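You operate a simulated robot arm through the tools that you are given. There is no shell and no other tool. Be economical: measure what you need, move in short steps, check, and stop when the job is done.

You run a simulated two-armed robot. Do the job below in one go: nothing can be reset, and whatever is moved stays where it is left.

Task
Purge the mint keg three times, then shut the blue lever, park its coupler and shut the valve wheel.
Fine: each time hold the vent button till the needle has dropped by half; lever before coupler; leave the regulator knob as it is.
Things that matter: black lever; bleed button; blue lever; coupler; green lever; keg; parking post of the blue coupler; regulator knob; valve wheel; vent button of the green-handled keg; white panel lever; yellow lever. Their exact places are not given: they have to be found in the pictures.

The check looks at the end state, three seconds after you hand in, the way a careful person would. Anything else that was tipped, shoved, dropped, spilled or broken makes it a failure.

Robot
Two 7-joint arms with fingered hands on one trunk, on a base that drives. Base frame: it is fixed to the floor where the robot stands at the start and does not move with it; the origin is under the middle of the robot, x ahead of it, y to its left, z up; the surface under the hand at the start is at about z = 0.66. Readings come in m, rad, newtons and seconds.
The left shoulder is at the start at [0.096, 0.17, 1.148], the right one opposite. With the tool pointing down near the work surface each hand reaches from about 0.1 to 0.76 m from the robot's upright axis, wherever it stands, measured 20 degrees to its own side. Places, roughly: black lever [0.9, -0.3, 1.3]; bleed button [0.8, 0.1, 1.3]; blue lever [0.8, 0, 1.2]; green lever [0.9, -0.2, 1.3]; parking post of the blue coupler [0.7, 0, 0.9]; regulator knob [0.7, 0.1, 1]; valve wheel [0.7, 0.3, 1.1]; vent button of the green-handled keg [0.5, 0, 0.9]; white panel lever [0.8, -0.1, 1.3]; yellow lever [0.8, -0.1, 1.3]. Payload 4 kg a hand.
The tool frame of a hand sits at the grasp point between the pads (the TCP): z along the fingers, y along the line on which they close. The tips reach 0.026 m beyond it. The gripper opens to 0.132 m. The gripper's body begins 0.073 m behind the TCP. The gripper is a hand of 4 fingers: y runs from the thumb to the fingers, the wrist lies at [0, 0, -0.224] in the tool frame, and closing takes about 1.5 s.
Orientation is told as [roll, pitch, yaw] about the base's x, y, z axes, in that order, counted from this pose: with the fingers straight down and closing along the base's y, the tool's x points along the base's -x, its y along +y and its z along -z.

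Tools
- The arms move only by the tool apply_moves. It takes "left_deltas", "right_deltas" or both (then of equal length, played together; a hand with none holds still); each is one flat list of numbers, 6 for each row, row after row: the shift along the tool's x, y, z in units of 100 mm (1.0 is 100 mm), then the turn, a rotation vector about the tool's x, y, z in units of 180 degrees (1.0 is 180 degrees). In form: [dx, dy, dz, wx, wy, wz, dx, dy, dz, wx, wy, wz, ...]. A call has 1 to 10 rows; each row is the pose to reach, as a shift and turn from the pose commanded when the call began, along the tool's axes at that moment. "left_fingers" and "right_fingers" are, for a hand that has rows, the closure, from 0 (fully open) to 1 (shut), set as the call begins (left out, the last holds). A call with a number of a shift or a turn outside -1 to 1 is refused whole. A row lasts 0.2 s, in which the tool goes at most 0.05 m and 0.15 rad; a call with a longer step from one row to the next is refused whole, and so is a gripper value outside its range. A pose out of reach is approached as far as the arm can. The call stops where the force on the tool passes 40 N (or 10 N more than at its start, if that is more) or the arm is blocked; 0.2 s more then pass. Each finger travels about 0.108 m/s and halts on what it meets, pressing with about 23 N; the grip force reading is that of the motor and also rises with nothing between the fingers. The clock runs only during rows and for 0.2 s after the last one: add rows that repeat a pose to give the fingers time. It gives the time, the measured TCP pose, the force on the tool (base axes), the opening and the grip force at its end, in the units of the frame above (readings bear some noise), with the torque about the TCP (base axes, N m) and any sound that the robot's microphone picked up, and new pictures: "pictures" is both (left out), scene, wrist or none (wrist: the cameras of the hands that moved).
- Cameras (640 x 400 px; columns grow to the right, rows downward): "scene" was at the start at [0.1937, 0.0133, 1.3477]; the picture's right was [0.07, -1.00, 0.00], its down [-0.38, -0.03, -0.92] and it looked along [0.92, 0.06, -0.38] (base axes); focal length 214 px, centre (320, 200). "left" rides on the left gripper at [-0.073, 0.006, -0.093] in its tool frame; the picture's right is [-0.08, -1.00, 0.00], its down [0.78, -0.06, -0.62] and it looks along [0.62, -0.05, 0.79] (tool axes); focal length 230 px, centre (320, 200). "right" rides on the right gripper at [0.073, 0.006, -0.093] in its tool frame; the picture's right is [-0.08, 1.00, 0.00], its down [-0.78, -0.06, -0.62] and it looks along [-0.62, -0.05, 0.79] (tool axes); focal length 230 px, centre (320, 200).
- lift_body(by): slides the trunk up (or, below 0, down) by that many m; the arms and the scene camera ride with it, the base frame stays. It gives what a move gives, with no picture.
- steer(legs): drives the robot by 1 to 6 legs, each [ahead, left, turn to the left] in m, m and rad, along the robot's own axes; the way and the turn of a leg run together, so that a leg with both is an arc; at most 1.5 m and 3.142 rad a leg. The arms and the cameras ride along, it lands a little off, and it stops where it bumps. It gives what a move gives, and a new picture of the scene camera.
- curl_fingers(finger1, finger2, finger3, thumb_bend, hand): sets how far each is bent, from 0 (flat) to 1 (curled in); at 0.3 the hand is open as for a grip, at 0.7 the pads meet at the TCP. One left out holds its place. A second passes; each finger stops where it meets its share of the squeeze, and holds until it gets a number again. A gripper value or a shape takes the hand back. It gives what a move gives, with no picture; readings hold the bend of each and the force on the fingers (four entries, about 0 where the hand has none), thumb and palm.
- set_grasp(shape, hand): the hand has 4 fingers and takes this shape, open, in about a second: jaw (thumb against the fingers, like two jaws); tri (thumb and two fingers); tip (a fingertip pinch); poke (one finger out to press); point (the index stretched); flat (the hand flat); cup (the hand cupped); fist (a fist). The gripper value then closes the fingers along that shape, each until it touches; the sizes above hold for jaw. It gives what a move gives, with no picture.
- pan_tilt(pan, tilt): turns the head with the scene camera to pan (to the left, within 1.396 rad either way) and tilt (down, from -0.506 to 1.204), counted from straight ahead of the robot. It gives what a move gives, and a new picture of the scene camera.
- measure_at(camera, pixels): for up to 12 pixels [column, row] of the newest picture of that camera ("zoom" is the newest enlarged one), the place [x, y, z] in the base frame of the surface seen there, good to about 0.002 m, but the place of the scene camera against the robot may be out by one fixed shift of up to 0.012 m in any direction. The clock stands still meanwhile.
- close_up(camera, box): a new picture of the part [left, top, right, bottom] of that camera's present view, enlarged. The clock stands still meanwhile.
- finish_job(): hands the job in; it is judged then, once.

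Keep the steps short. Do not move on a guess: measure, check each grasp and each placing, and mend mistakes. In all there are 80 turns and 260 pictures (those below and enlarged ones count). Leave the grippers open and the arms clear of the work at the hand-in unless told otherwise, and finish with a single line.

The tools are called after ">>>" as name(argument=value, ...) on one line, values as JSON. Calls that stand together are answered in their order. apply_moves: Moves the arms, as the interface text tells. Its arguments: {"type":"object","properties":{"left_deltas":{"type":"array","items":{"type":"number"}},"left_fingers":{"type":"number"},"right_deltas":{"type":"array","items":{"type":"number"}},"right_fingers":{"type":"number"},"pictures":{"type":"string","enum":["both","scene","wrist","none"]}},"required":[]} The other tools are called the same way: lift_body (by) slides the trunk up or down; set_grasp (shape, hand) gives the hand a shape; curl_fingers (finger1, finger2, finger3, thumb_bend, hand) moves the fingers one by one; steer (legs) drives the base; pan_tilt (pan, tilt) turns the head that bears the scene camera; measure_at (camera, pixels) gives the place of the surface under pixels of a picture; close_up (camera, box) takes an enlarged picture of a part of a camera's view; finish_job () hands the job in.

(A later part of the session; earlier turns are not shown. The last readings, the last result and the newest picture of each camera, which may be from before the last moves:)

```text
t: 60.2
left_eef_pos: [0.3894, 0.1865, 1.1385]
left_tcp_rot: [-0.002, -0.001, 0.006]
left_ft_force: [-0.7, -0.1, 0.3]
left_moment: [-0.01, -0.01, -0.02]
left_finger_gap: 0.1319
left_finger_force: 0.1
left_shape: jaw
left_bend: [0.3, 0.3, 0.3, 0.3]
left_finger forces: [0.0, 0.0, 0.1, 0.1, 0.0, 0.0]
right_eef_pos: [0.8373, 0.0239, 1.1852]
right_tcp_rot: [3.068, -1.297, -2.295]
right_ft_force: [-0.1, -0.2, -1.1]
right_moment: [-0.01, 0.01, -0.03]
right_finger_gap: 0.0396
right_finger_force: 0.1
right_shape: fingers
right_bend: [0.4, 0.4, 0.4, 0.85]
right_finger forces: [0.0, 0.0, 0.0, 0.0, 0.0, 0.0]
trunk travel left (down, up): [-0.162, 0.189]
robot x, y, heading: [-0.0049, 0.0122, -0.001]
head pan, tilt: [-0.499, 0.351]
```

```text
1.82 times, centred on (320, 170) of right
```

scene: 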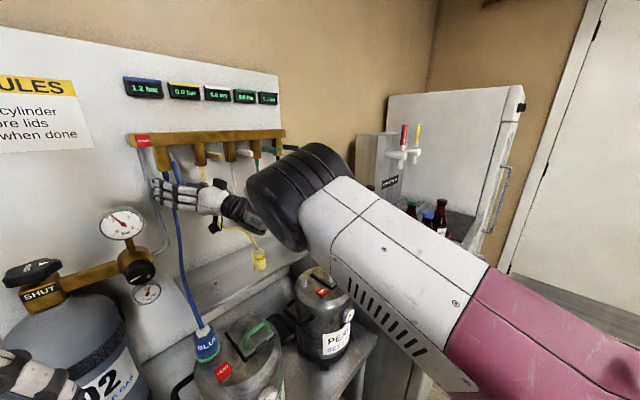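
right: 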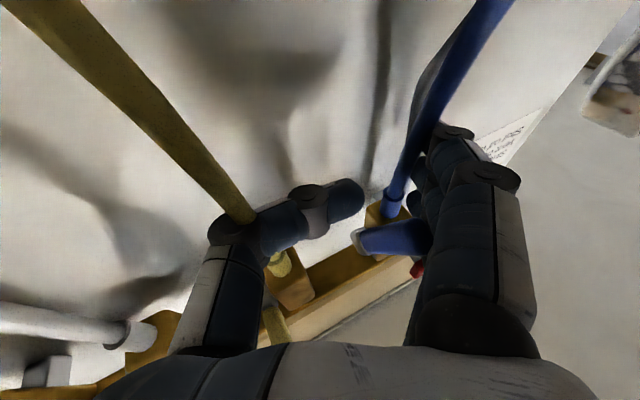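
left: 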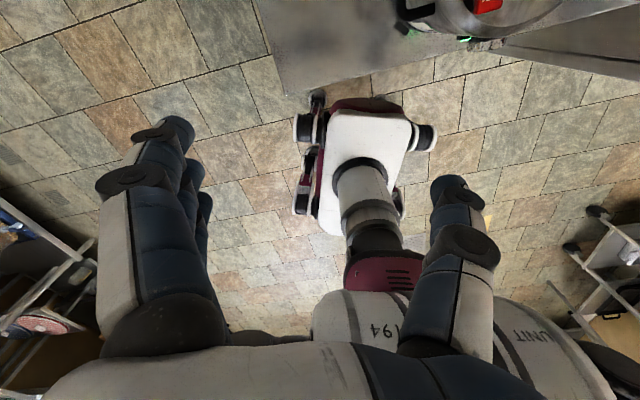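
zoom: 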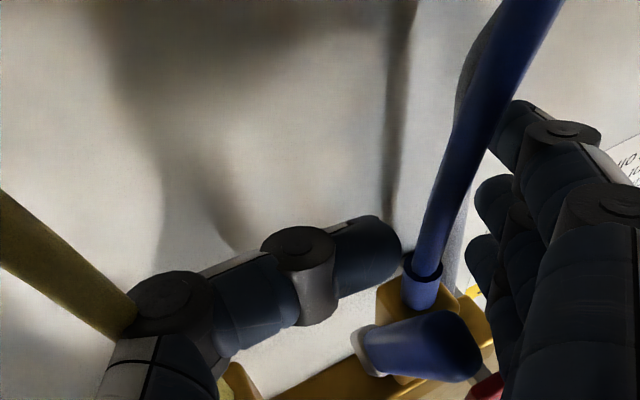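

Contacts are gone and the thumb is now behind the handle. I draw back with the base: ~22 mm along the normal and 5 mm left, then lift the trunk 12 mm.

>>> steer(legs=[[-0.0225, -0.002, 0]])

>>> lift_body(by=0.012)

>>> close_up(camera="right", box=[160, 60, 480, 280])

>>> close_up(camera="scene", box=[110, 110, 270, 220])

```text
t: 61.0
left_eef_pos: [0.3651, 0.1843, 1.1385]
left_tcp_rot: [-0.001, -0.002, 0.006]
left_ft_force: [-0.3, 0.9, -0.3]
left_moment: [0.03, -0.02, 0.0]
left_finger_gap: 0.1317
left_finger_force: 0.2
left_shape: jaw
left_bend: [0.3, 0.3, 0.3, 0.3]
left_finger forces: [0.0, 0.0, 0.0, 0.1, 0.0, 0.0]
right_eef_pos: [0.8143, 0.0216, 1.1866]
right_tcp_rot: [3.064, -1.295, -2.294]
right_ft_force: [-0.4, 0.0, 0.3]
right_moment: [-0.03, 0.03, -0.02]
right_finger_gap: 0.0397
right_finger_force: 0.1
right_shape: fingers
right_bend: [0.4, 0.4, 0.4, 0.85]
right_finger forces: [0.1, 0.0, 0.1, 0.0, 0.0, 0.1]
trunk travel left (down, up): [-0.162, 0.189]
robot x, y, heading: [-0.0245, 0.0117, 0.0]
head pan, tilt: [-0.499, 0.351]
```

scene: 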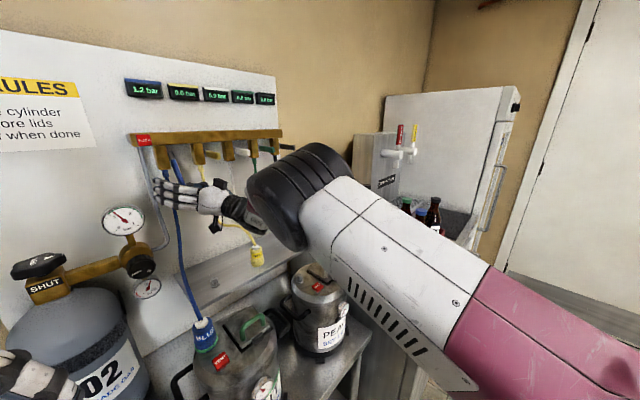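

```text
t: 61.6
left_eef_pos: [0.3683, 0.184, 1.1503]
left_tcp_rot: [0.0, 0.001, 0.002]
left_ft_force: [0.5, 0.6, -0.1]
left_moment: [0.01, 0.0, 0.05]
left_finger_gap: 0.1318
left_finger_force: 0.0
left_shape: jaw
left_bend: [0.3, 0.3, 0.3, 0.3]
left_finger forces: [0.0, 0.1, 0.1, 0.1, 0.0, 0.0]
right_eef_pos: [0.8178, 0.0152, 1.1983]
right_tcp_rot: [3.053, -1.292, -2.29]
right_ft_force: [0.6, -0.4, -0.3]
right_moment: [0.0, 0.01, 0.04]
right_finger_gap: 0.0396
right_finger_force: 0.0
right_shape: fingers
right_bend: [0.4, 0.4, 0.4, 0.85]
right_finger forces: [0.0, 0.1, 0.0, 0.1, 0.0, 0.0]
trunk travel left (down, up): [-0.174, 0.177]
robot x, y, heading: [-0.0227, 0.0122, -0.001]
head pan, tilt: [-0.499, 0.351]
```

```text
1.82 times, centred on (320, 170) of right
```

zoom: 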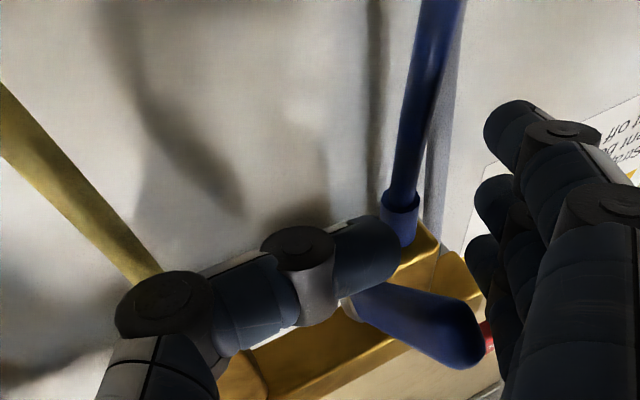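

```text
3.64 times, centred on (190, 165) of scene
```

zoom: 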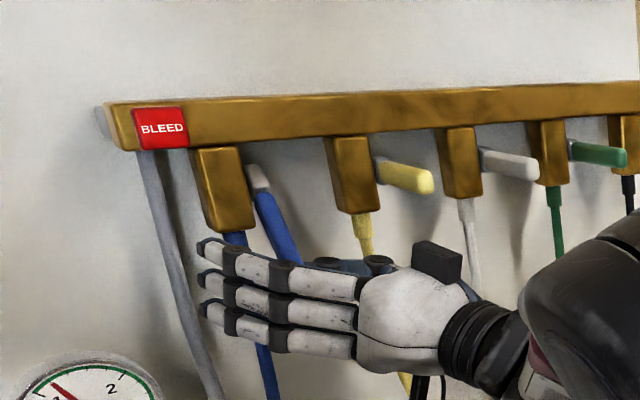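

>>> measure_at(camera="right", pixels=[[360, 195], [345, 205], [325, 210], [355, 227], [375, 228], [395, 240], [412, 243]])

```text
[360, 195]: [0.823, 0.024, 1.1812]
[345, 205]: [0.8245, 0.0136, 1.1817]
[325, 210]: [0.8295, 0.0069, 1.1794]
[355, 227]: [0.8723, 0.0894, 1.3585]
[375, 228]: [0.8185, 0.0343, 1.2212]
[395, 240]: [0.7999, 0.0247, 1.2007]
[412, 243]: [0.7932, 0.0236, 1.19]
```

Those pixels referred to an older picture. I take a fresh one and measure in it.

>>> close_up(camera="right", box=[160, 60, 480, 280])

>>> measure_at(camera="zoom", pixels=[[390, 250], [350, 265], [300, 290], [250, 300], [165, 310], [365, 300], [400, 315], [440, 335], [470, 350], [500, 130], [490, 270]])

```text
1.82 times, centred on (320, 170) of right
```

zoom: 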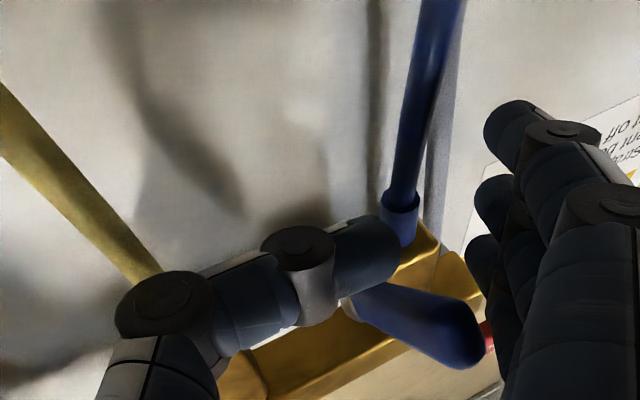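

```text
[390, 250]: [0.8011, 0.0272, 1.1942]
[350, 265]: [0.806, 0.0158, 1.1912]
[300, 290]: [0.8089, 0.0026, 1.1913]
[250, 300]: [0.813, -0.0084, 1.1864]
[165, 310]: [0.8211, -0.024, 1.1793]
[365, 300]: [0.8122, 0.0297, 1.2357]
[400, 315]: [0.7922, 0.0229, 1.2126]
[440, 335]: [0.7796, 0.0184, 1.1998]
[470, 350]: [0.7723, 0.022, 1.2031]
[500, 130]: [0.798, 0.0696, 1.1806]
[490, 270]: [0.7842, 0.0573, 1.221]
```

The handle is now at about 43°. Next step: ~13 mm out plus 8 mm left with the base, then 17 mm up.

>>> steer(legs=[[-0.0025, 0.0095, 0], [-0.0115, -0.004, 0]])

>>> lift_body(by=0.018)

>>> close_up(camera="right", box=[160, 60, 480, 280])

>>> measure_at(camera="zoom", pixels=[[390, 250], [350, 265], [300, 290], [365, 300], [400, 315], [440, 335], [470, 350], [400, 290], [430, 300], [460, 310]])

```text
t: 62.7
left_eef_pos: [0.3521, 0.1883, 1.1504]
left_tcp_rot: [0.001, 0.001, 0.006]
left_ft_force: [0.0, -0.2, 0.2]
left_moment: [-0.02, -0.02, -0.02]
left_finger_gap: 0.1321
left_finger_force: 0.1
left_shape: jaw
left_bend: [0.3, 0.3, 0.3, 0.3]
left_finger forces: [0.0, 0.0, 0.1, 0.0, 0.0, 0.0]
right_eef_pos: [0.8041, 0.0194, 1.1974]
right_tcp_rot: [3.051, -1.294, -2.289]
right_ft_force: [0.1, -0.6, 0.4]
right_moment: [-0.01, 0.03, 0.01]
right_finger_gap: 0.0394
right_finger_force: 0.0
right_shape: fingers
right_bend: [0.4, 0.4, 0.4, 0.85]
right_finger forces: [0.0, 0.1, 0.0, 0.0, 0.1, 0.0]
trunk travel left (down, up): [-0.174, 0.177]
robot x, y, heading: [-0.0397, 0.0209, 0.001]
head pan, tilt: [-0.499, 0.351]
```

scene: 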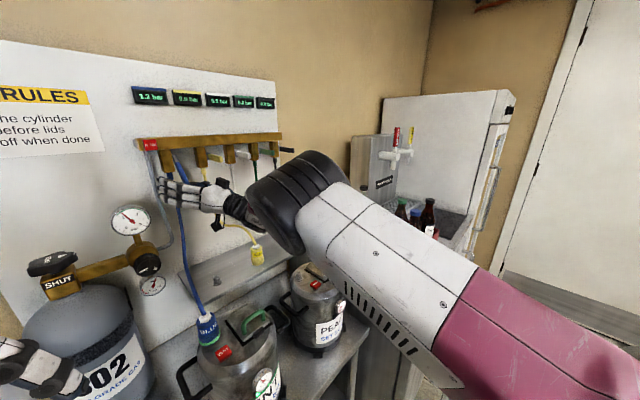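

```text
t: 63.4
left_eef_pos: [0.3535, 0.1896, 1.1679]
left_tcp_rot: [-0.001, 0.001, 0.006]
left_ft_force: [0.2, 0.1, -0.4]
left_moment: [0.02, 0.02, 0.01]
left_finger_gap: 0.1321
left_finger_force: 0.0
left_shape: jaw
left_bend: [0.3, 0.3, 0.3, 0.3]
left_finger forces: [0.0, 0.0, 0.0, 0.1, 0.0, 0.1]
right_eef_pos: [0.8047, 0.0211, 1.2141]
right_tcp_rot: [3.048, -1.298, -2.285]
right_ft_force: [0.5, -0.2, 0.2]
right_moment: [0.02, -0.05, 0.0]
right_finger_gap: 0.0398
right_finger_force: 0.3
right_shape: fingers
right_bend: [0.4, 0.4, 0.4, 0.85]
right_finger forces: [0.1, 0.0, 0.0, 0.0, 0.1, 0.0]
trunk travel left (down, up): [-0.192, 0.159]
robot x, y, heading: [-0.0423, 0.0193, -0.004]
head pan, tilt: [-0.499, 0.351]
```

```text
1.82 times, centred on (320, 170) of right
```

zoom: 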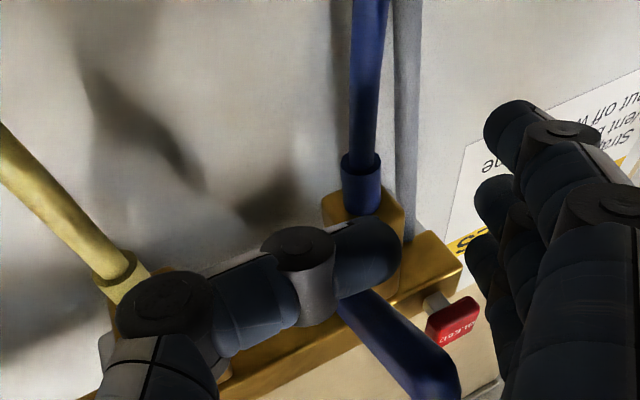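

```text
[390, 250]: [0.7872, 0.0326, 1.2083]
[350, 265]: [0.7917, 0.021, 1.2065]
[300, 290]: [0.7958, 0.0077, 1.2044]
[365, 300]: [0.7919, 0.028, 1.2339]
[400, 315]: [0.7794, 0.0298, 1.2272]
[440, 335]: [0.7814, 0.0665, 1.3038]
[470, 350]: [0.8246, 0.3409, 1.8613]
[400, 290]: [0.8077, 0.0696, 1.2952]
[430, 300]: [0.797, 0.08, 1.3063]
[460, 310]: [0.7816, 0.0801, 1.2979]
```

About 60° now, thumb well under it. Next: 12 mm out, then lift 15 mm.

>>> steer(legs=[[-0.0114, -0.003, 0]])

>>> lift_body(by=0.016)

>>> close_up(camera="right", box=[160, 60, 480, 280])

>>> measure_at(camera="zoom", pixels=[[390, 250], [350, 265], [360, 315], [380, 335], [400, 360], [490, 270], [500, 220]])

>>> close_up(camera="scene", box=[110, 100, 270, 210])

```text
t: 64.1
left_eef_pos: [0.3407, 0.1857, 1.1687]
left_tcp_rot: [-0.001, -0.002, 0.007]
left_ft_force: [0.2, -0.6, -0.8]
left_moment: [-0.02, -0.04, 0.0]
left_finger_gap: 0.1319
left_finger_force: 0.0
left_shape: jaw
left_bend: [0.3, 0.3, 0.3, 0.3]
left_finger forces: [0.1, 0.1, 0.0, 0.0, 0.1, 0.1]
right_eef_pos: [0.7929, 0.0172, 1.2156]
right_tcp_rot: [3.051, -1.294, -2.29]
right_ft_force: [-0.6, 0.5, 0.5]
right_moment: [-0.01, -0.01, -0.03]
right_finger_gap: 0.0397
right_finger_force: 0.0
right_shape: fingers
right_bend: [0.4, 0.4, 0.4, 0.85]
right_finger forces: [0.0, 0.0, 0.0, 0.1, 0.0, 0.1]
trunk travel left (down, up): [-0.192, 0.159]
robot x, y, heading: [-0.0512, 0.0153, 0.002]
head pan, tilt: [-0.499, 0.351]
```

scene: 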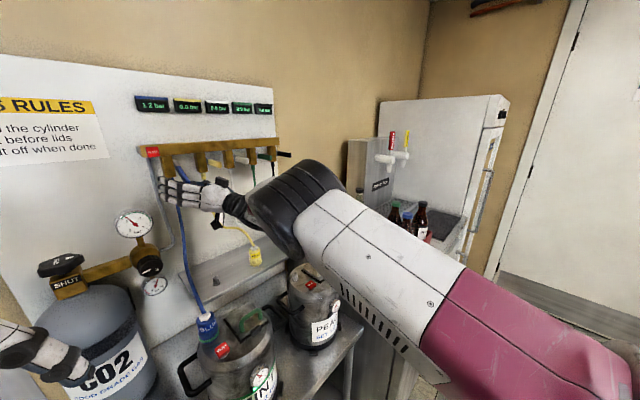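

```text
t: 64.7
left_eef_pos: [0.3424, 0.1872, 1.184]
left_tcp_rot: [-0.003, -0.001, 0.006]
left_ft_force: [0.2, -0.3, -0.2]
left_moment: [-0.01, 0.06, 0.0]
left_finger_gap: 0.1319
left_finger_force: 0.0
left_shape: jaw
left_bend: [0.3, 0.3, 0.3, 0.3]
left_finger forces: [0.1, 0.1, 0.0, 0.0, 0.0, 0.0]
right_eef_pos: [0.7934, 0.0179, 1.23]
right_tcp_rot: [3.049, -1.298, -2.289]
right_ft_force: [-0.3, 0.5, 0.8]
right_moment: [0.01, -0.02, 0.03]
right_finger_gap: 0.0394
right_finger_force: 0.1
right_shape: fingers
right_bend: [0.4, 0.4, 0.4, 0.85]
right_finger forces: [0.0, 0.0, 0.1, 0.0, 0.1, 0.0]
trunk travel left (down, up): [-0.208, 0.143]
robot x, y, heading: [-0.0481, 0.0154, -0.004]
head pan, tilt: [-0.499, 0.351]
```

```text
1.82 times, centred on (320, 170) of right
```

zoom: 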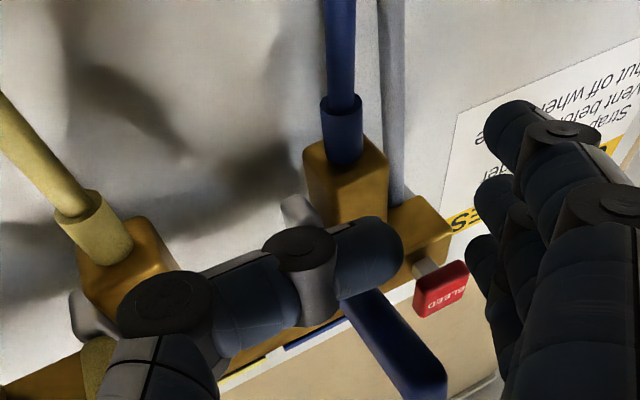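

```text
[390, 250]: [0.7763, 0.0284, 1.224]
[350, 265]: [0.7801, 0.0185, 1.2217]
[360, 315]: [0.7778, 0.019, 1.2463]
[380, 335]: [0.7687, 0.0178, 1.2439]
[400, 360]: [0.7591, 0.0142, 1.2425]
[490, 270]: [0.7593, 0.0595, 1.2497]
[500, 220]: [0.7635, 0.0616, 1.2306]
```

```text
3.64 times, centred on (190, 155) of scene
```

zoom: 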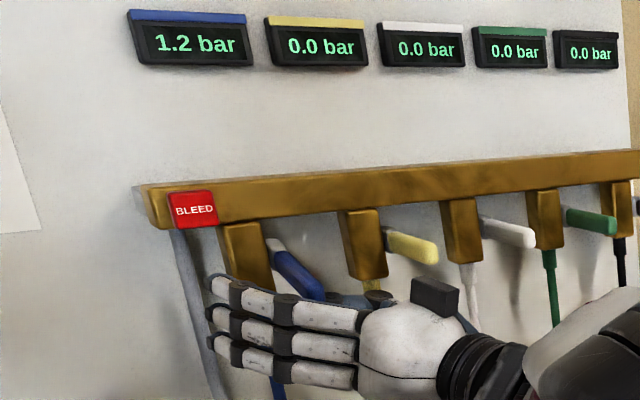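

Handle nearly level (underside z≈1.243–1.246). I lift 12 mm more and compare with the yellow lever.

>>> lift_body(by=0.012)

>>> close_up(camera="scene", box=[110, 100, 270, 210])

>>> close_up(camera="right", box=[160, 60, 480, 280])

>>> measure_at(camera="zoom", pixels=[[390, 250], [360, 325], [380, 345], [400, 370], [70, 380], [90, 370], [60, 390]])

```text
t: 65.3
left_eef_pos: [0.3415, 0.1859, 1.1965]
left_tcp_rot: [0.0, 0.001, 0.004]
left_ft_force: [0.5, -0.8, 0.2]
left_moment: [0.02, 0.01, -0.04]
left_finger_gap: 0.1319
left_finger_force: 0.0
left_shape: jaw
left_bend: [0.3, 0.3, 0.3, 0.3]
left_finger forces: [0.0, 0.0, 0.0, 0.1, 0.0, 0.0]
right_eef_pos: [0.7936, 0.0189, 1.2428]
right_tcp_rot: [3.048, -1.296, -2.288]
right_ft_force: [0.2, 0.1, -0.6]
right_moment: [0.01, 0.0, -0.01]
right_finger_gap: 0.0391
right_finger_force: 0.1
right_shape: fingers
right_bend: [0.4, 0.4, 0.4, 0.85]
right_finger forces: [0.1, 0.1, 0.1, 0.0, 0.0, 0.0]
trunk travel left (down, up): [-0.22, 0.131]
robot x, y, heading: [-0.0506, 0.0168, -0.001]
head pan, tilt: [-0.499, 0.351]
```

```text
3.64 times, centred on (190, 155) of scene
```

zoom: 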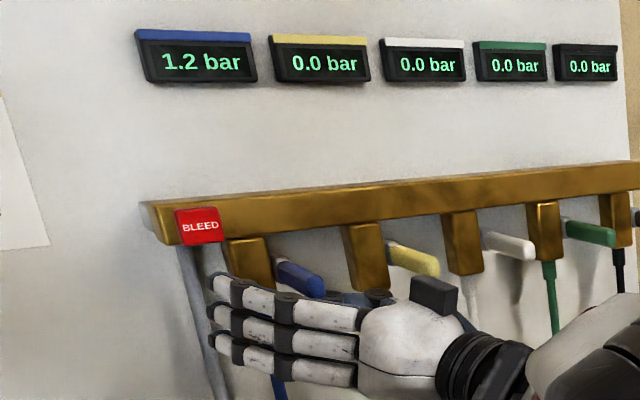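

```text
1.82 times, centred on (320, 170) of right
```

zoom: 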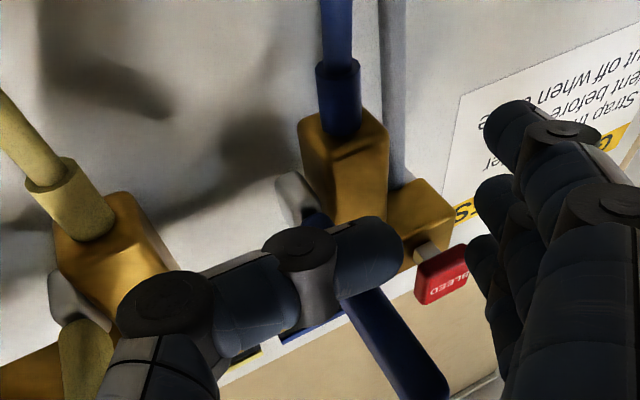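

```text
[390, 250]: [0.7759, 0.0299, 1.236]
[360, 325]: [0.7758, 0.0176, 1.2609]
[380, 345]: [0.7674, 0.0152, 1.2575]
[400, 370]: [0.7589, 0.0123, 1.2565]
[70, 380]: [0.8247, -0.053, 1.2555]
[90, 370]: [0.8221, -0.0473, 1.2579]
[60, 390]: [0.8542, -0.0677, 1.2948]
```

Underside still slopes ~12° down outward. I lift 7 mm more and check for force.

>>> lift_body(by=0.008)

>>> close_up(camera="scene", box=[150, 130, 270, 210])

>>> close_up(camera="right", box=[160, 60, 480, 280])

>>> measure_at(camera="zoom", pixels=[[360, 325], [370, 340], [380, 350], [395, 370], [405, 382], [65, 360], [75, 385]])

```text
t: 65.9
left_eef_pos: [0.3425, 0.1865, 1.2034]
left_tcp_rot: [0.001, 0.001, 0.005]
left_ft_force: [0.0, 0.0, -0.3]
left_moment: [0.0, 0.01, -0.02]
left_finger_gap: 0.1319
left_finger_force: 0.0
left_shape: jaw
left_bend: [0.3, 0.3, 0.3, 0.3]
left_finger forces: [0.1, 0.0, 0.0, 0.1, 0.0, 0.1]
right_eef_pos: [0.7942, 0.018, 1.2484]
right_tcp_rot: [3.046, -1.3, -2.283]
right_ft_force: [0.8, 0.7, -10.3]
right_moment: [-0.12, -0.07, -0.02]
right_finger_gap: 0.0388
right_finger_force: 4.4
right_shape: fingers
right_bend: [0.4, 0.4, 0.4, 0.86]
right_finger forces: [0.0, 0.1, 0.0, 0.0, 9.7, 0.0]
trunk travel left (down, up): [-0.228, 0.123]
robot x, y, heading: [-0.0527, 0.0128, 0.003]
head pan, tilt: [-0.499, 0.351]
```

```text
5.00 times, centred on (210, 170) of scene
```

zoom: 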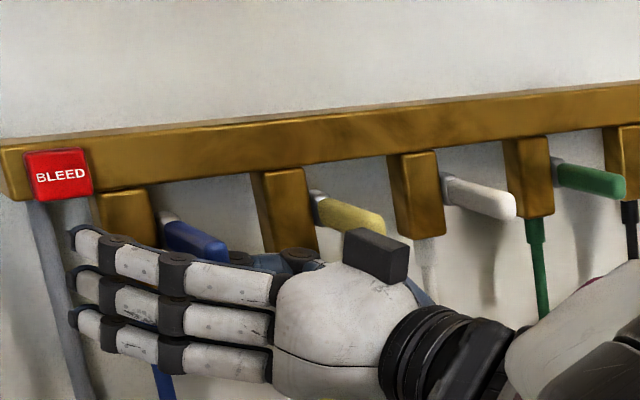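

```text
1.82 times, centred on (320, 170) of right
```

zoom: 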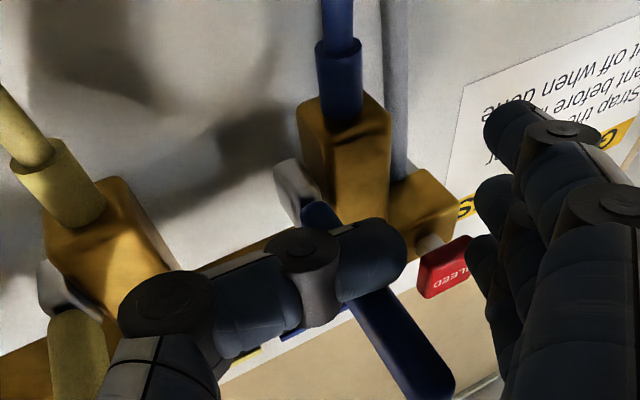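

```text
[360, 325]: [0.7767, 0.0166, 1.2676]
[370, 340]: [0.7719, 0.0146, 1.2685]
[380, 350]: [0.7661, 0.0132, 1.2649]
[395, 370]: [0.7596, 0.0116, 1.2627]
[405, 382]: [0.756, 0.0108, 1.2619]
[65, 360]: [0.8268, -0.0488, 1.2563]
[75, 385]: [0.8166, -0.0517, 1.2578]
```

The thumb reads 9.7 N: the blue lever is at its stop, level like the others. I lower the trunk 75 mm to clear, then back the base 0.14 m away.

>>> lift_body(by=-0.075)

>>> steer(legs=[[-0.14, -0.02, 0]])

>>> close_up(camera="scene", box=[110, 80, 290, 200])

```text
t: 67.0
left_eef_pos: [0.3386, 0.1871, 1.1316]
left_tcp_rot: [-0.001, -0.004, 0.005]
left_ft_force: [0.2, -0.6, -0.7]
left_moment: [0.02, -0.02, 0.0]
left_finger_gap: 0.1317
left_finger_force: 0.0
left_shape: jaw
left_bend: [0.3, 0.3, 0.3, 0.3]
left_finger forces: [0.1, 0.0, 0.1, 0.1, 0.0, 0.0]
right_eef_pos: [0.8001, -0.0114, 1.1725]
right_tcp_rot: [3.0, -1.291, -2.278]
right_ft_force: [0.3, -0.1, 0.2]
right_moment: [0.0, 0.02, -0.03]
right_finger_gap: 0.0394
right_finger_force: 0.0
right_shape: fingers
right_bend: [0.4, 0.4, 0.4, 0.85]
right_finger forces: [0.0, 0.0, 0.0, 0.1, 0.1, 0.0]
trunk travel left (down, up): [-0.153, 0.198]
robot x, y, heading: [-0.0495, 0.0147, 0.0]
head pan, tilt: [-0.499, 0.351]
```

```text
t: 68.4
left_eef_pos: [0.1977, 0.1662, 1.1299]
left_tcp_rot: [0.0, 0.0, 0.007]
left_ft_force: [-0.1, -0.1, 0.6]
left_moment: [-0.02, 0.0, 0.03]
left_finger_gap: 0.1319
left_finger_force: 0.0
left_shape: jaw
left_bend: [0.3, 0.3, 0.3, 0.3]
left_finger forces: [0.0, 0.0, 0.0, 0.0, 0.1, 0.0]
right_eef_pos: [0.6573, -0.0269, 1.1811]
right_tcp_rot: [3.013, -1.282, -2.285]
right_ft_force: [-0.4, -0.2, 0.7]
right_moment: [0.04, 0.0, 0.0]
right_finger_gap: 0.039
right_finger_force: 0.0
right_shape: fingers
right_bend: [0.4, 0.4, 0.4, 0.85]
right_finger forces: [0.0, 0.0, 0.0, 0.1, 0.1, 0.0]
trunk travel left (down, up): [-0.153, 0.198]
robot x, y, heading: [-0.1932, -0.0027, 0.003]
head pan, tilt: [-0.499, 0.351]
```

scene: 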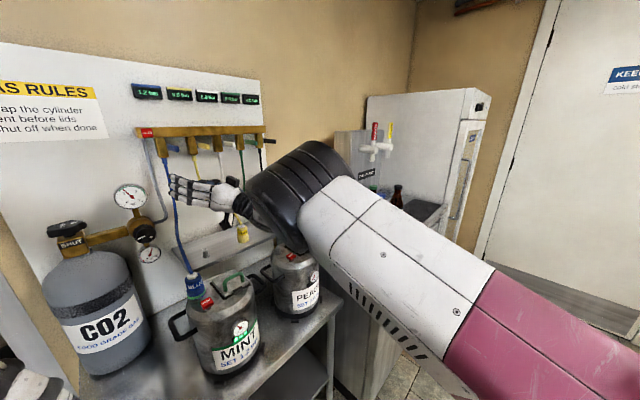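

```text
3.33 times, centred on (200, 140) of scene
```

zoom: 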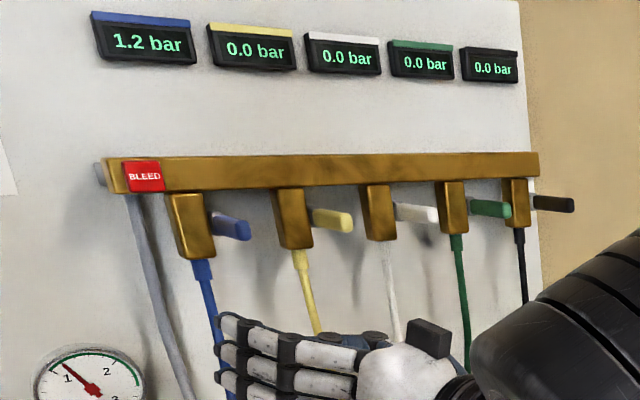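

The blue lever now sits level like the others. I must be economical. I retract the right hand back and to the right, then drive forward 0.16 m, then tilt the left hand 45° toward the kegs.

>>> apply_moves(right_deltas=[0, 0, -0.25, 0, 0, 0, 0, 0, -0.5, 0, 0, 0, 0, 0, -0.75, 0, 0, 0, 0, 0, -1, 0, 0, 0], pictures="none")

>>> apply_moves(right_deltas=[-0.05, -0.15, -0.25, 0, 0, 0, -0.1, -0.3, -0.5, 0, 0, 0, -0.15, -0.45, -0.75, 0, 0, 0, -0.2, -0.6, -1, 0, 0, 0], pictures="none")

>>> pan_tilt(pan=0.0, tilt=0.5)

```text
t: 69.4
left_eef_pos: [0.1981, 0.1667, 1.1301]
left_tcp_rot: [0.001, -0.002, 0.007]
left_ft_force: [0.4, -0.2, -0.8]
left_moment: [0.02, -0.02, -0.02]
left_finger_gap: 0.1319
left_finger_force: 0.1
left_shape: jaw
left_bend: [0.3, 0.3, 0.3, 0.3]
left_finger forces: [0.0, 0.0, 0.1, 0.0, 0.0, 0.0]
right_eef_pos: [0.586, -0.0917, 1.1526]
right_tcp_rot: [3.008, -1.279, -2.281]
right_ft_force: [1.0, -0.1, -0.3]
right_moment: [0.01, -0.04, -0.05]
right_finger_gap: 0.0393
right_finger_force: 0.0
right_shape: fingers
right_bend: [0.4, 0.4, 0.4, 0.85]
right_finger forces: [0.1, 0.1, 0.1, 0.0, 0.0, 0.0]
trunk travel left (down, up): [-0.153, 0.198]
robot x, y, heading: [-0.194, -0.0018, 0.006]
head pan, tilt: [-0.499, 0.351]
```

```text
t: 70.4
left_eef_pos: [0.1974, 0.1661, 1.1305]
left_tcp_rot: [0.0, 0.001, 0.007]
left_ft_force: [-0.5, 0.1, -0.1]
left_moment: [0.01, 0.01, 0.03]
left_finger_gap: 0.1322
left_finger_force: 0.0
left_shape: jaw
left_bend: [0.3, 0.3, 0.3, 0.3]
left_finger forces: [0.0, 0.0, 0.0, 0.0, 0.0, 0.1]
right_eef_pos: [0.5493, -0.205, 1.141]
right_tcp_rot: [3.012, -1.281, -2.281]
right_ft_force: [-0.2, -0.1, 0.4]
right_moment: [0.01, 0.0, 0.01]
right_finger_gap: 0.0391
right_finger_force: 0.0
right_shape: fingers
right_bend: [0.4, 0.4, 0.4, 0.85]
right_finger forces: [0.1, 0.0, 0.1, 0.1, 0.1, 0.0]
trunk travel left (down, up): [-0.153, 0.198]
robot x, y, heading: [-0.1924, -0.0003, 0.002]
head pan, tilt: [-0.499, 0.351]
```

```text
t: 71.3
left_eef_pos: [0.1988, 0.1666, 1.13]
left_tcp_rot: [0.0, -0.001, 0.008]
left_ft_force: [-0.3, -0.8, 0.7]
left_moment: [-0.01, 0.02, 0.01]
left_finger_gap: 0.1319
left_finger_force: 0.0
left_shape: jaw
left_bend: [0.3, 0.3, 0.3, 0.3]
left_finger forces: [0.0, 0.0, 0.1, 0.1, 0.0, 0.1]
right_eef_pos: [0.5487, -0.2031, 1.1406]
right_tcp_rot: [3.012, -1.282, -2.285]
right_ft_force: [0.1, -0.8, -0.4]
right_moment: [-0.01, -0.02, 0.01]
right_finger_gap: 0.0392
right_finger_force: 0.1
right_shape: fingers
right_bend: [0.4, 0.4, 0.4, 0.85]
right_finger forces: [0.0, 0.0, 0.0, 0.0, 0.0, 0.0]
trunk travel left (down, up): [-0.153, 0.198]
robot x, y, heading: [-0.196, -0.001, 0.001]
head pan, tilt: [0.0, 0.499]
```

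scene: 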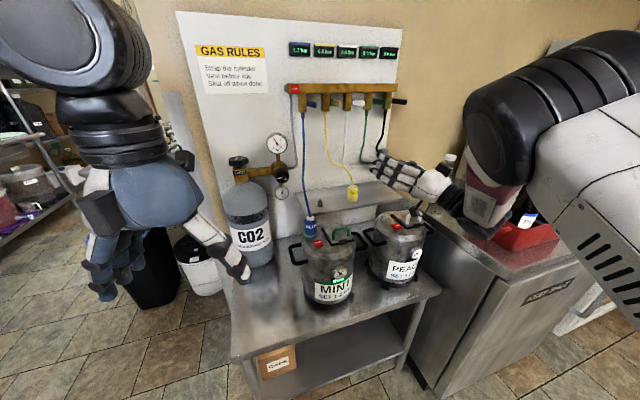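

Clear path. Drive 0.16 m ahead, then rotate and bring the left hand to ~0.1 m before the blue coupler.

>>> steer(legs=[[0.16, 0.0, 0]])

>>> apply_moves(left_deltas=[-0.15, -0.15, 0, 0, -0.0417, 0, -0.3, -0.3, 0, 0, -0.0833, 0, -0.5, -0.5, 0, 0, -0.125, 0, -0.7, -0.7, 0, 0, -0.1667, 0, -0.85, -0.85, 0, 0, -0.2083, 0, -1, -1, 0, 0, -0.25, 0, -1, -1, 0, 0, -0.25, 0], left_fingers=0.5, pictures="both")

```text
t: 72.7
left_eef_pos: [0.3575, 0.1679, 1.1293]
left_tcp_rot: [0.001, 0.0, 0.009]
left_ft_force: [1.2, 0.1, 0.1]
left_moment: [0.02, 0.02, 0.01]
left_finger_gap: 0.1318
left_finger_force: 0.1
left_shape: jaw
left_bend: [0.3, 0.3, 0.3, 0.3]
left_finger forces: [0.0, 0.0, 0.0, 0.0, 0.0, 0.1]
right_eef_pos: [0.7096, -0.203, 1.1416]
right_tcp_rot: [3.013, -1.283, -2.281]
right_ft_force: [0.4, -0.1, 0.1]
right_moment: [0.0, -0.03, -0.03]
right_finger_gap: 0.0395
right_finger_force: 0.1
right_shape: fingers
right_bend: [0.4, 0.4, 0.4, 0.85]
right_finger forces: [0.0, 0.0, 0.0, 0.0, 0.0, 0.0]
trunk travel left (down, up): [-0.153, 0.198]
robot x, y, heading: [-0.0328, -0.0058, 0.002]
head pan, tilt: [0.0, 0.499]
```

scene: 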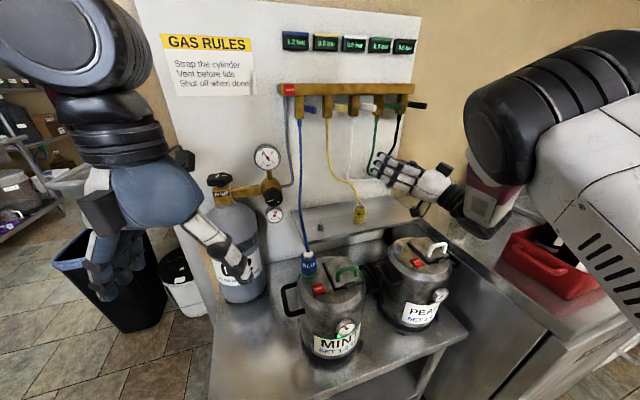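

```text
t: 74.3
left_eef_pos: [0.4593, 0.0683, 1.1293]
left_tcp_rot: [0.001, -0.787, 0.01]
left_ft_force: [-0.3, -0.3, 0.0]
left_moment: [0.02, -0.03, -0.03]
left_finger_gap: 0.0665
left_finger_force: 0.1
left_shape: jaw
left_bend: [0.73, 0.73, 0.73, 0.7]
left_finger forces: [0.1, 0.0, 0.1, 0.1, 0.0, 0.0]
right_eef_pos: [0.7089, -0.2012, 1.141]
right_tcp_rot: [3.012, -1.281, -2.283]
right_ft_force: [-0.9, 0.4, -0.4]
right_moment: [0.02, -0.03, -0.03]
right_finger_gap: 0.0394
right_finger_force: 0.0
right_shape: fingers
right_bend: [0.4, 0.4, 0.4, 0.85]
right_finger forces: [0.0, 0.0, 0.0, 0.1, 0.1, 0.1]
trunk travel left (down, up): [-0.153, 0.198]
robot x, y, heading: [-0.0342, -0.0057, 0.01]
head pan, tilt: [0.0, 0.499]
```

scene: 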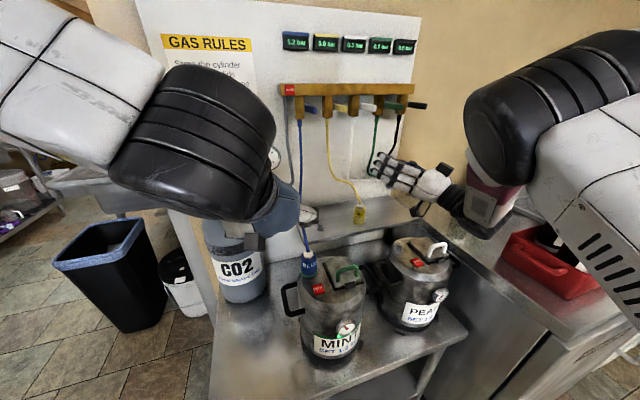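
left: 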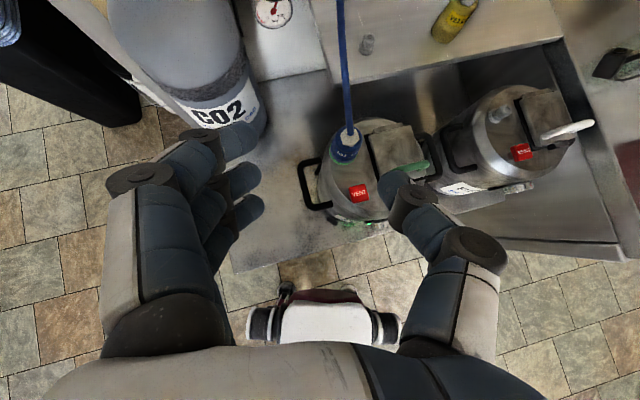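

Good top view from the left camera. I measure coupler, post and neighbours in it.

>>> measure_at(camera="left", pixels=[[346, 130], [333, 147], [359, 148], [346, 160], [345, 148], [366, 42], [366, 37], [366, 50], [460, 18], [404, 168], [419, 165], [358, 193]])

>>> close_up(camera="left", box=[280, 10, 480, 210])

```text
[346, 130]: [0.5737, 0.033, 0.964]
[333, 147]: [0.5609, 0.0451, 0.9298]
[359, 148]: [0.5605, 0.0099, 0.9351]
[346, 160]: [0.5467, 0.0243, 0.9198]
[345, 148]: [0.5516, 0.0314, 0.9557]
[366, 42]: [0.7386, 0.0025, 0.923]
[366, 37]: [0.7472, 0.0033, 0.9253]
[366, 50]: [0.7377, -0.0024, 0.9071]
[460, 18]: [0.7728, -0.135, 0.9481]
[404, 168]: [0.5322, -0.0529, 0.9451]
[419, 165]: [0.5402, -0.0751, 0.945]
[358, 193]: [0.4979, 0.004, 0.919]
```

```text
2.00 times, centred on (380, 110) of left
```

zoom: 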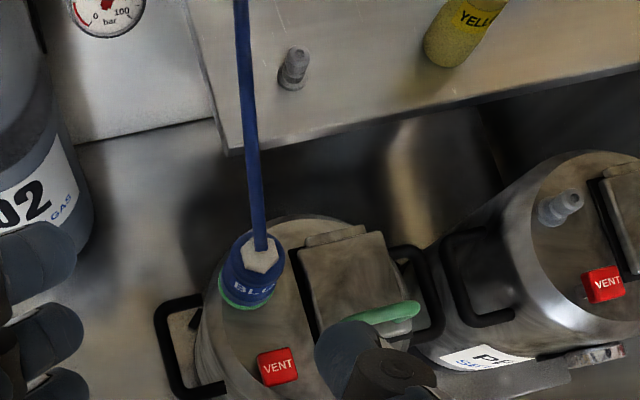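

Coupler axis ≈ (0.561, 0.0275), Ø35 mm; post axis ≈ (0.743, 0.0025), top ≈ 0.926. I approach in two calls, stopping ~25 mm before the grasp.

>>> apply_moves(left_deltas=[0.18, -0.14, 0.32, 0, 0, 0, 0.36, -0.28, 0.65, 0, 0, 0, 0.535, -0.415, 0.97, 0, 0, 0, 0.535, -0.415, 0.97, 0, 0, 0], pictures="none")

>>> apply_moves(left_deltas=[0, 0, 0.25, 0, 0, 0, 0, 0, 0.5, 0, 0, 0, 0, 0, 0.75, 0, 0, 0, 0, 0, 0.75, 0, 0, 0], pictures="both")

```text
t: 75.3
left_eef_pos: [0.4893, 0.0281, 1.0233]
left_tcp_rot: [-0.002, -0.787, 0.009]
left_ft_force: [-0.1, 0.9, -0.6]
left_moment: [0.01, 0.03, 0.01]
left_finger_gap: 0.0669
left_finger_force: 0.1
left_shape: jaw
left_bend: [0.73, 0.73, 0.73, 0.7]
left_finger forces: [0.0, 0.0, 0.0, 0.1, 0.1, 0.0]
right_eef_pos: [0.7082, -0.2031, 1.141]
right_tcp_rot: [3.015, -1.282, -2.285]
right_ft_force: [0.2, 0.4, 0.4]
right_moment: [-0.01, 0.02, -0.03]
right_finger_gap: 0.0393
right_finger_force: 0.0
right_shape: fingers
right_bend: [0.4, 0.4, 0.4, 0.85]
right_finger forces: [0.0, 0.0, 0.0, 0.0, 0.1, 0.0]
trunk travel left (down, up): [-0.153, 0.198]
robot x, y, heading: [-0.0341, -0.0075, 0.002]
head pan, tilt: [0.0, 0.499]
```

```text
t: 76.3
left_eef_pos: [0.5425, 0.0276, 0.9711]
left_tcp_rot: [0.001, -0.786, 0.008]
left_ft_force: [-0.6, 0.2, -0.9]
left_moment: [-0.01, -0.01, 0.01]
left_finger_gap: 0.0666
left_finger_force: 0.0
left_shape: jaw
left_bend: [0.73, 0.73, 0.73, 0.7]
left_finger forces: [0.0, 0.1, 0.0, 0.1, 0.0, 0.1]
right_eef_pos: [0.7082, -0.2028, 1.1422]
right_tcp_rot: [3.014, -1.281, -2.285]
right_ft_force: [0.5, -0.1, -0.1]
right_moment: [0.0, -0.03, 0.01]
right_finger_gap: 0.0394
right_finger_force: 0.0
right_shape: fingers
right_bend: [0.4, 0.4, 0.4, 0.85]
right_finger forces: [0.0, 0.0, 0.1, 0.0, 0.1, 0.1]
trunk travel left (down, up): [-0.153, 0.198]
robot x, y, heading: [-0.0325, -0.0047, -0.002]
head pan, tilt: [0.0, 0.499]
```

scene: 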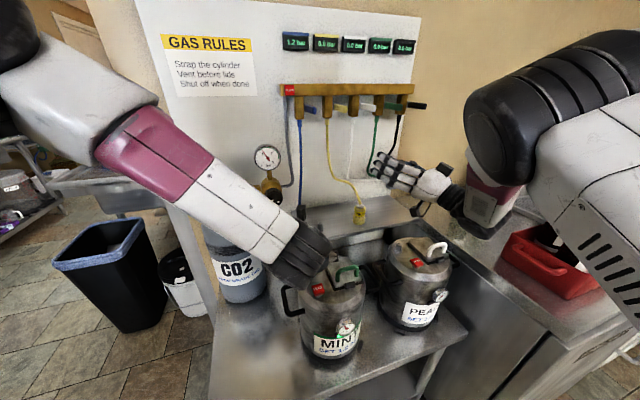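
left: 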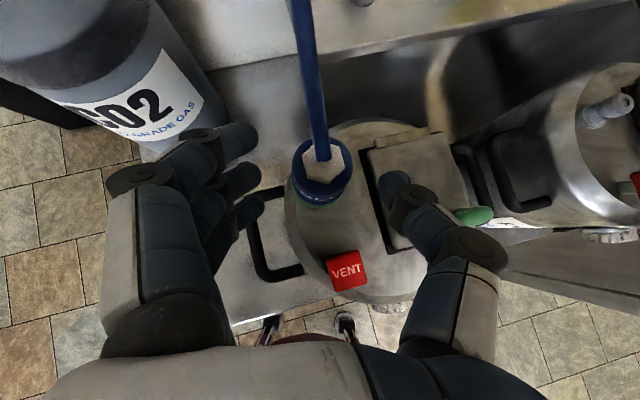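

The coupler is centred between thumb and fingers. I advance the last 26 mm and close.

>>> apply_moves(left_deltas=[0, 0, 0.13, 0, 0, 0, 0, 0, 0.26, 0, 0, 0, 0, 0, 0.26, 0, 0, 0], pictures="none")

>>> apply_moves(left_deltas=[0, 0, 0, 0, 0, 0, 0, 0, 0, 0, 0, 0, 0, 0, 0, 0, 0, 0, 0, 0, 0, 0, 0, 0, 0, 0, 0, 0, 0, 0, 0, 0, 0, 0, 0, 0, 0, 0, 0, 0, 0, 0, 0, 0, 0, 0, 0, 0], left_fingers=1.0, pictures="wrist")

```text
t: 77.1
left_eef_pos: [0.5624, 0.0269, 0.953]
left_tcp_rot: [0.001, -0.787, 0.006]
left_ft_force: [-0.5, -0.6, 0.0]
left_moment: [0.03, 0.0, -0.02]
left_finger_gap: 0.0668
left_finger_force: 0.1
left_shape: jaw
left_bend: [0.73, 0.73, 0.73, 0.7]
left_finger forces: [0.0, 0.0, 0.1, 0.0, 0.0, 0.0]
right_eef_pos: [0.7086, -0.2024, 1.1427]
right_tcp_rot: [3.012, -1.28, -2.283]
right_ft_force: [-0.3, -0.6, 0.1]
right_moment: [-0.03, 0.02, 0.02]
right_finger_gap: 0.0392
right_finger_force: 0.0
right_shape: fingers
right_bend: [0.4, 0.4, 0.4, 0.85]
right_finger forces: [0.0, 0.1, 0.0, 0.0, 0.0, 0.0]
trunk travel left (down, up): [-0.153, 0.198]
robot x, y, heading: [-0.0324, -0.0023, 0.008]
head pan, tilt: [0.0, 0.499]
```

```text
t: 78.9
left_eef_pos: [0.5609, 0.0267, 0.9547]
left_tcp_rot: [0.001, -0.786, 0.008]
left_ft_force: [0.1, -0.2, 4.7]
left_moment: [0.07, 0.04, -0.01]
left_finger_gap: 0.0273
left_finger_force: 23.0
left_shape: jaw
left_bend: [0.71, 0.73, 0.74, 0.71]
left_finger forces: [6.2, 6.7, 7.1, 0.0, 20.2, 0.0]
right_eef_pos: [0.7092, -0.2023, 1.1416]
right_tcp_rot: [3.014, -1.281, -2.286]
right_ft_force: [-0.2, 0.3, -0.3]
right_moment: [0.0, 0.04, 0.02]
right_finger_gap: 0.0391
right_finger_force: 0.0
right_shape: fingers
right_bend: [0.4, 0.4, 0.4, 0.85]
right_finger forces: [0.0, 0.0, 0.0, 0.0, 0.0, 0.0]
trunk travel left (down, up): [-0.153, 0.198]
robot x, y, heading: [-0.034, 0.0005, 0.008]
head pan, tilt: [0.0, 0.499]
```

left: 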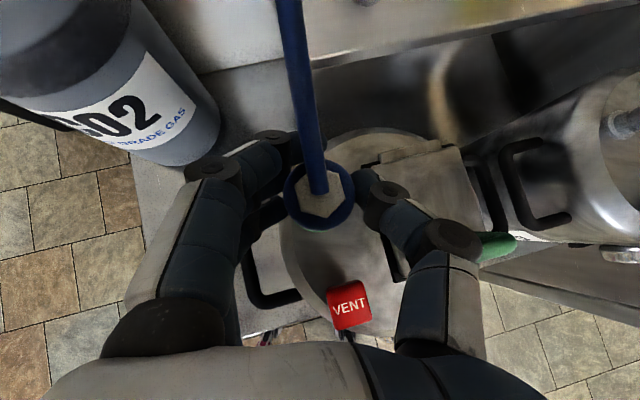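

Firm grip (all fingers loaded, 23 N). I pull straight up 70 mm.

>>> apply_moves(left_deltas=[-0.07, 0, -0.07, 0, 0, 0, -0.14, 0, -0.14, 0, 0, 0, -0.28, 0, -0.28, 0, 0, 0, -0.42, 0, -0.42, 0, 0, 0, -0.5, 0, -0.5, 0, 0, 0], pictures="both")

```text
t: 80.1
left_eef_pos: [0.5615, 0.028, 1.0234]
left_tcp_rot: [-0.001, -0.786, 0.006]
left_ft_force: [-0.1, 1.0, -1.3]
left_moment: [0.02, -0.02, 0.02]
left_finger_gap: 0.0266
left_finger_force: 23.2
left_shape: jaw
left_bend: [0.71, 0.73, 0.74, 0.71]
left_finger forces: [3.9, 8.3, 6.3, 0.0, 18.8, 0.1]
right_eef_pos: [0.7086, -0.2017, 1.1409]
right_tcp_rot: [3.013, -1.28, -2.282]
right_ft_force: [0.3, 0.5, 0.2]
right_moment: [-0.03, 0.01, 0.0]
right_finger_gap: 0.0394
right_finger_force: 0.2
right_shape: fingers
right_bend: [0.4, 0.4, 0.4, 0.85]
right_finger forces: [0.0, 0.1, 0.0, 0.0, 0.0, 0.1]
trunk travel left (down, up): [-0.153, 0.198]
robot x, y, heading: [-0.0337, -0.005, 0.001]
head pan, tilt: [0.0, 0.499]
```

scene: 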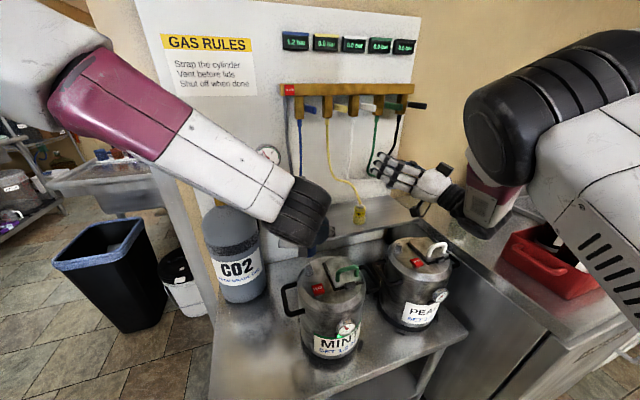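
left: 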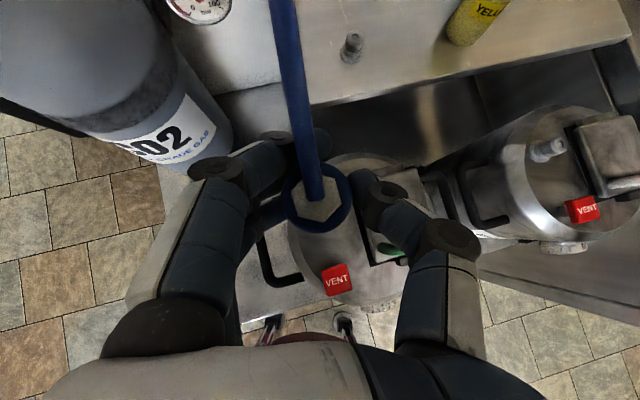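

The coupler is off. I measure the post in this picture and move the first 100 mm toward it at this height.

>>> measure_at(camera="left", pixels=[[353, 40], [346, 46], [359, 46], [352, 47], [350, 57], [344, 57], [358, 58], [486, 12]])

>>> apply_moves(left_deltas=[-0.177, -0.035, 0.177, 0, 0, 0, -0.354, -0.07, 0.354, 0, 0, 0, -0.53, -0.105, 0.53, 0, 0, 0, -0.707, -0.14, 0.707, 0, 0, 0, -0.707, -0.14, 0.707, 0, 0, 0], pictures="both")

>>> close_up(camera="left", box=[220, 0, 480, 240])

```text
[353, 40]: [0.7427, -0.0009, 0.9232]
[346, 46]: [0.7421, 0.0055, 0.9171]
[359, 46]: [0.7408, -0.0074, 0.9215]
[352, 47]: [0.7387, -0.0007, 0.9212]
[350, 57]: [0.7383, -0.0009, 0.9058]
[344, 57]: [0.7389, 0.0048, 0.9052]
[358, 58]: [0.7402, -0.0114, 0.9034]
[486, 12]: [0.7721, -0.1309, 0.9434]
```

```text
t: 81.3
left_eef_pos: [0.661, 0.0142, 1.0235]
left_tcp_rot: [-0.002, -0.787, 0.01]
left_ft_force: [-0.9, 0.1, -0.1]
left_moment: [0.01, 0.01, -0.03]
left_finger_gap: 0.0263
left_finger_force: 22.8
left_shape: jaw
left_bend: [0.71, 0.73, 0.74, 0.71]
left_finger forces: [3.9, 8.3, 6.5, 0.0, 18.7, 0.1]
right_eef_pos: [0.7084, -0.2026, 1.1412]
right_tcp_rot: [3.014, -1.28, -2.285]
right_ft_force: [0.1, 0.4, 0.0]
right_moment: [0.04, -0.01, 0.0]
right_finger_gap: 0.0396
right_finger_force: 0.0
right_shape: fingers
right_bend: [0.4, 0.4, 0.4, 0.85]
right_finger forces: [0.1, 0.0, 0.0, 0.1, 0.0, 0.1]
trunk travel left (down, up): [-0.153, 0.198]
robot x, y, heading: [-0.038, -0.0029, 0.002]
head pan, tilt: [0.0, 0.499]
```

scene: 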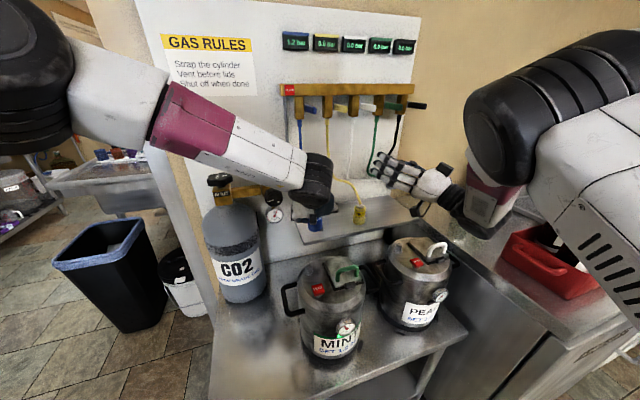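
left: 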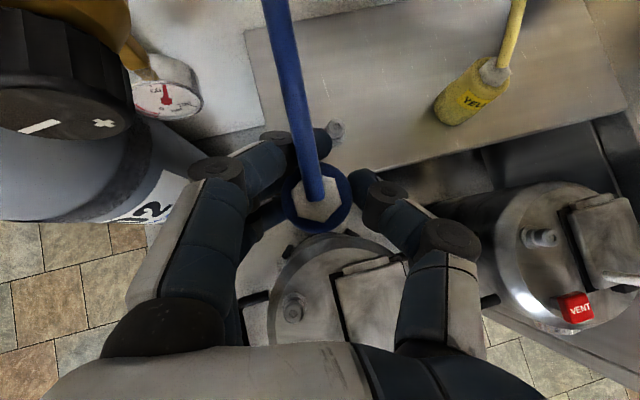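

```text
1.67 times, centred on (350, 120) of left
```

zoom: 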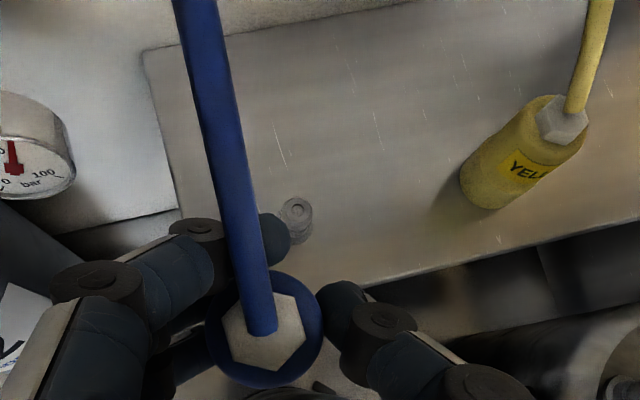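

I measure the post top and the held coupler in this closer picture.

>>> measure_at(camera="zoom", pixels=[[297, 206], [296, 216], [284, 222], [311, 222], [298, 198], [265, 310], [300, 340], [228, 340], [210, 330], [322, 330], [262, 362], [265, 385]])

```text
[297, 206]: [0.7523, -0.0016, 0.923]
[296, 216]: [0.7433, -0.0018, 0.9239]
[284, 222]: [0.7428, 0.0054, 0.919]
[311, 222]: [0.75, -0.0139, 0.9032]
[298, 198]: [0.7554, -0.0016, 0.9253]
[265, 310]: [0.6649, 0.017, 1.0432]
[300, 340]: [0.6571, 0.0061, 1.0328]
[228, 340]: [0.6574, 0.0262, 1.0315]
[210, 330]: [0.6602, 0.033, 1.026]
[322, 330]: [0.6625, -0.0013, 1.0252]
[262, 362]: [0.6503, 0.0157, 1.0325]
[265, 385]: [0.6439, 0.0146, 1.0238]
```

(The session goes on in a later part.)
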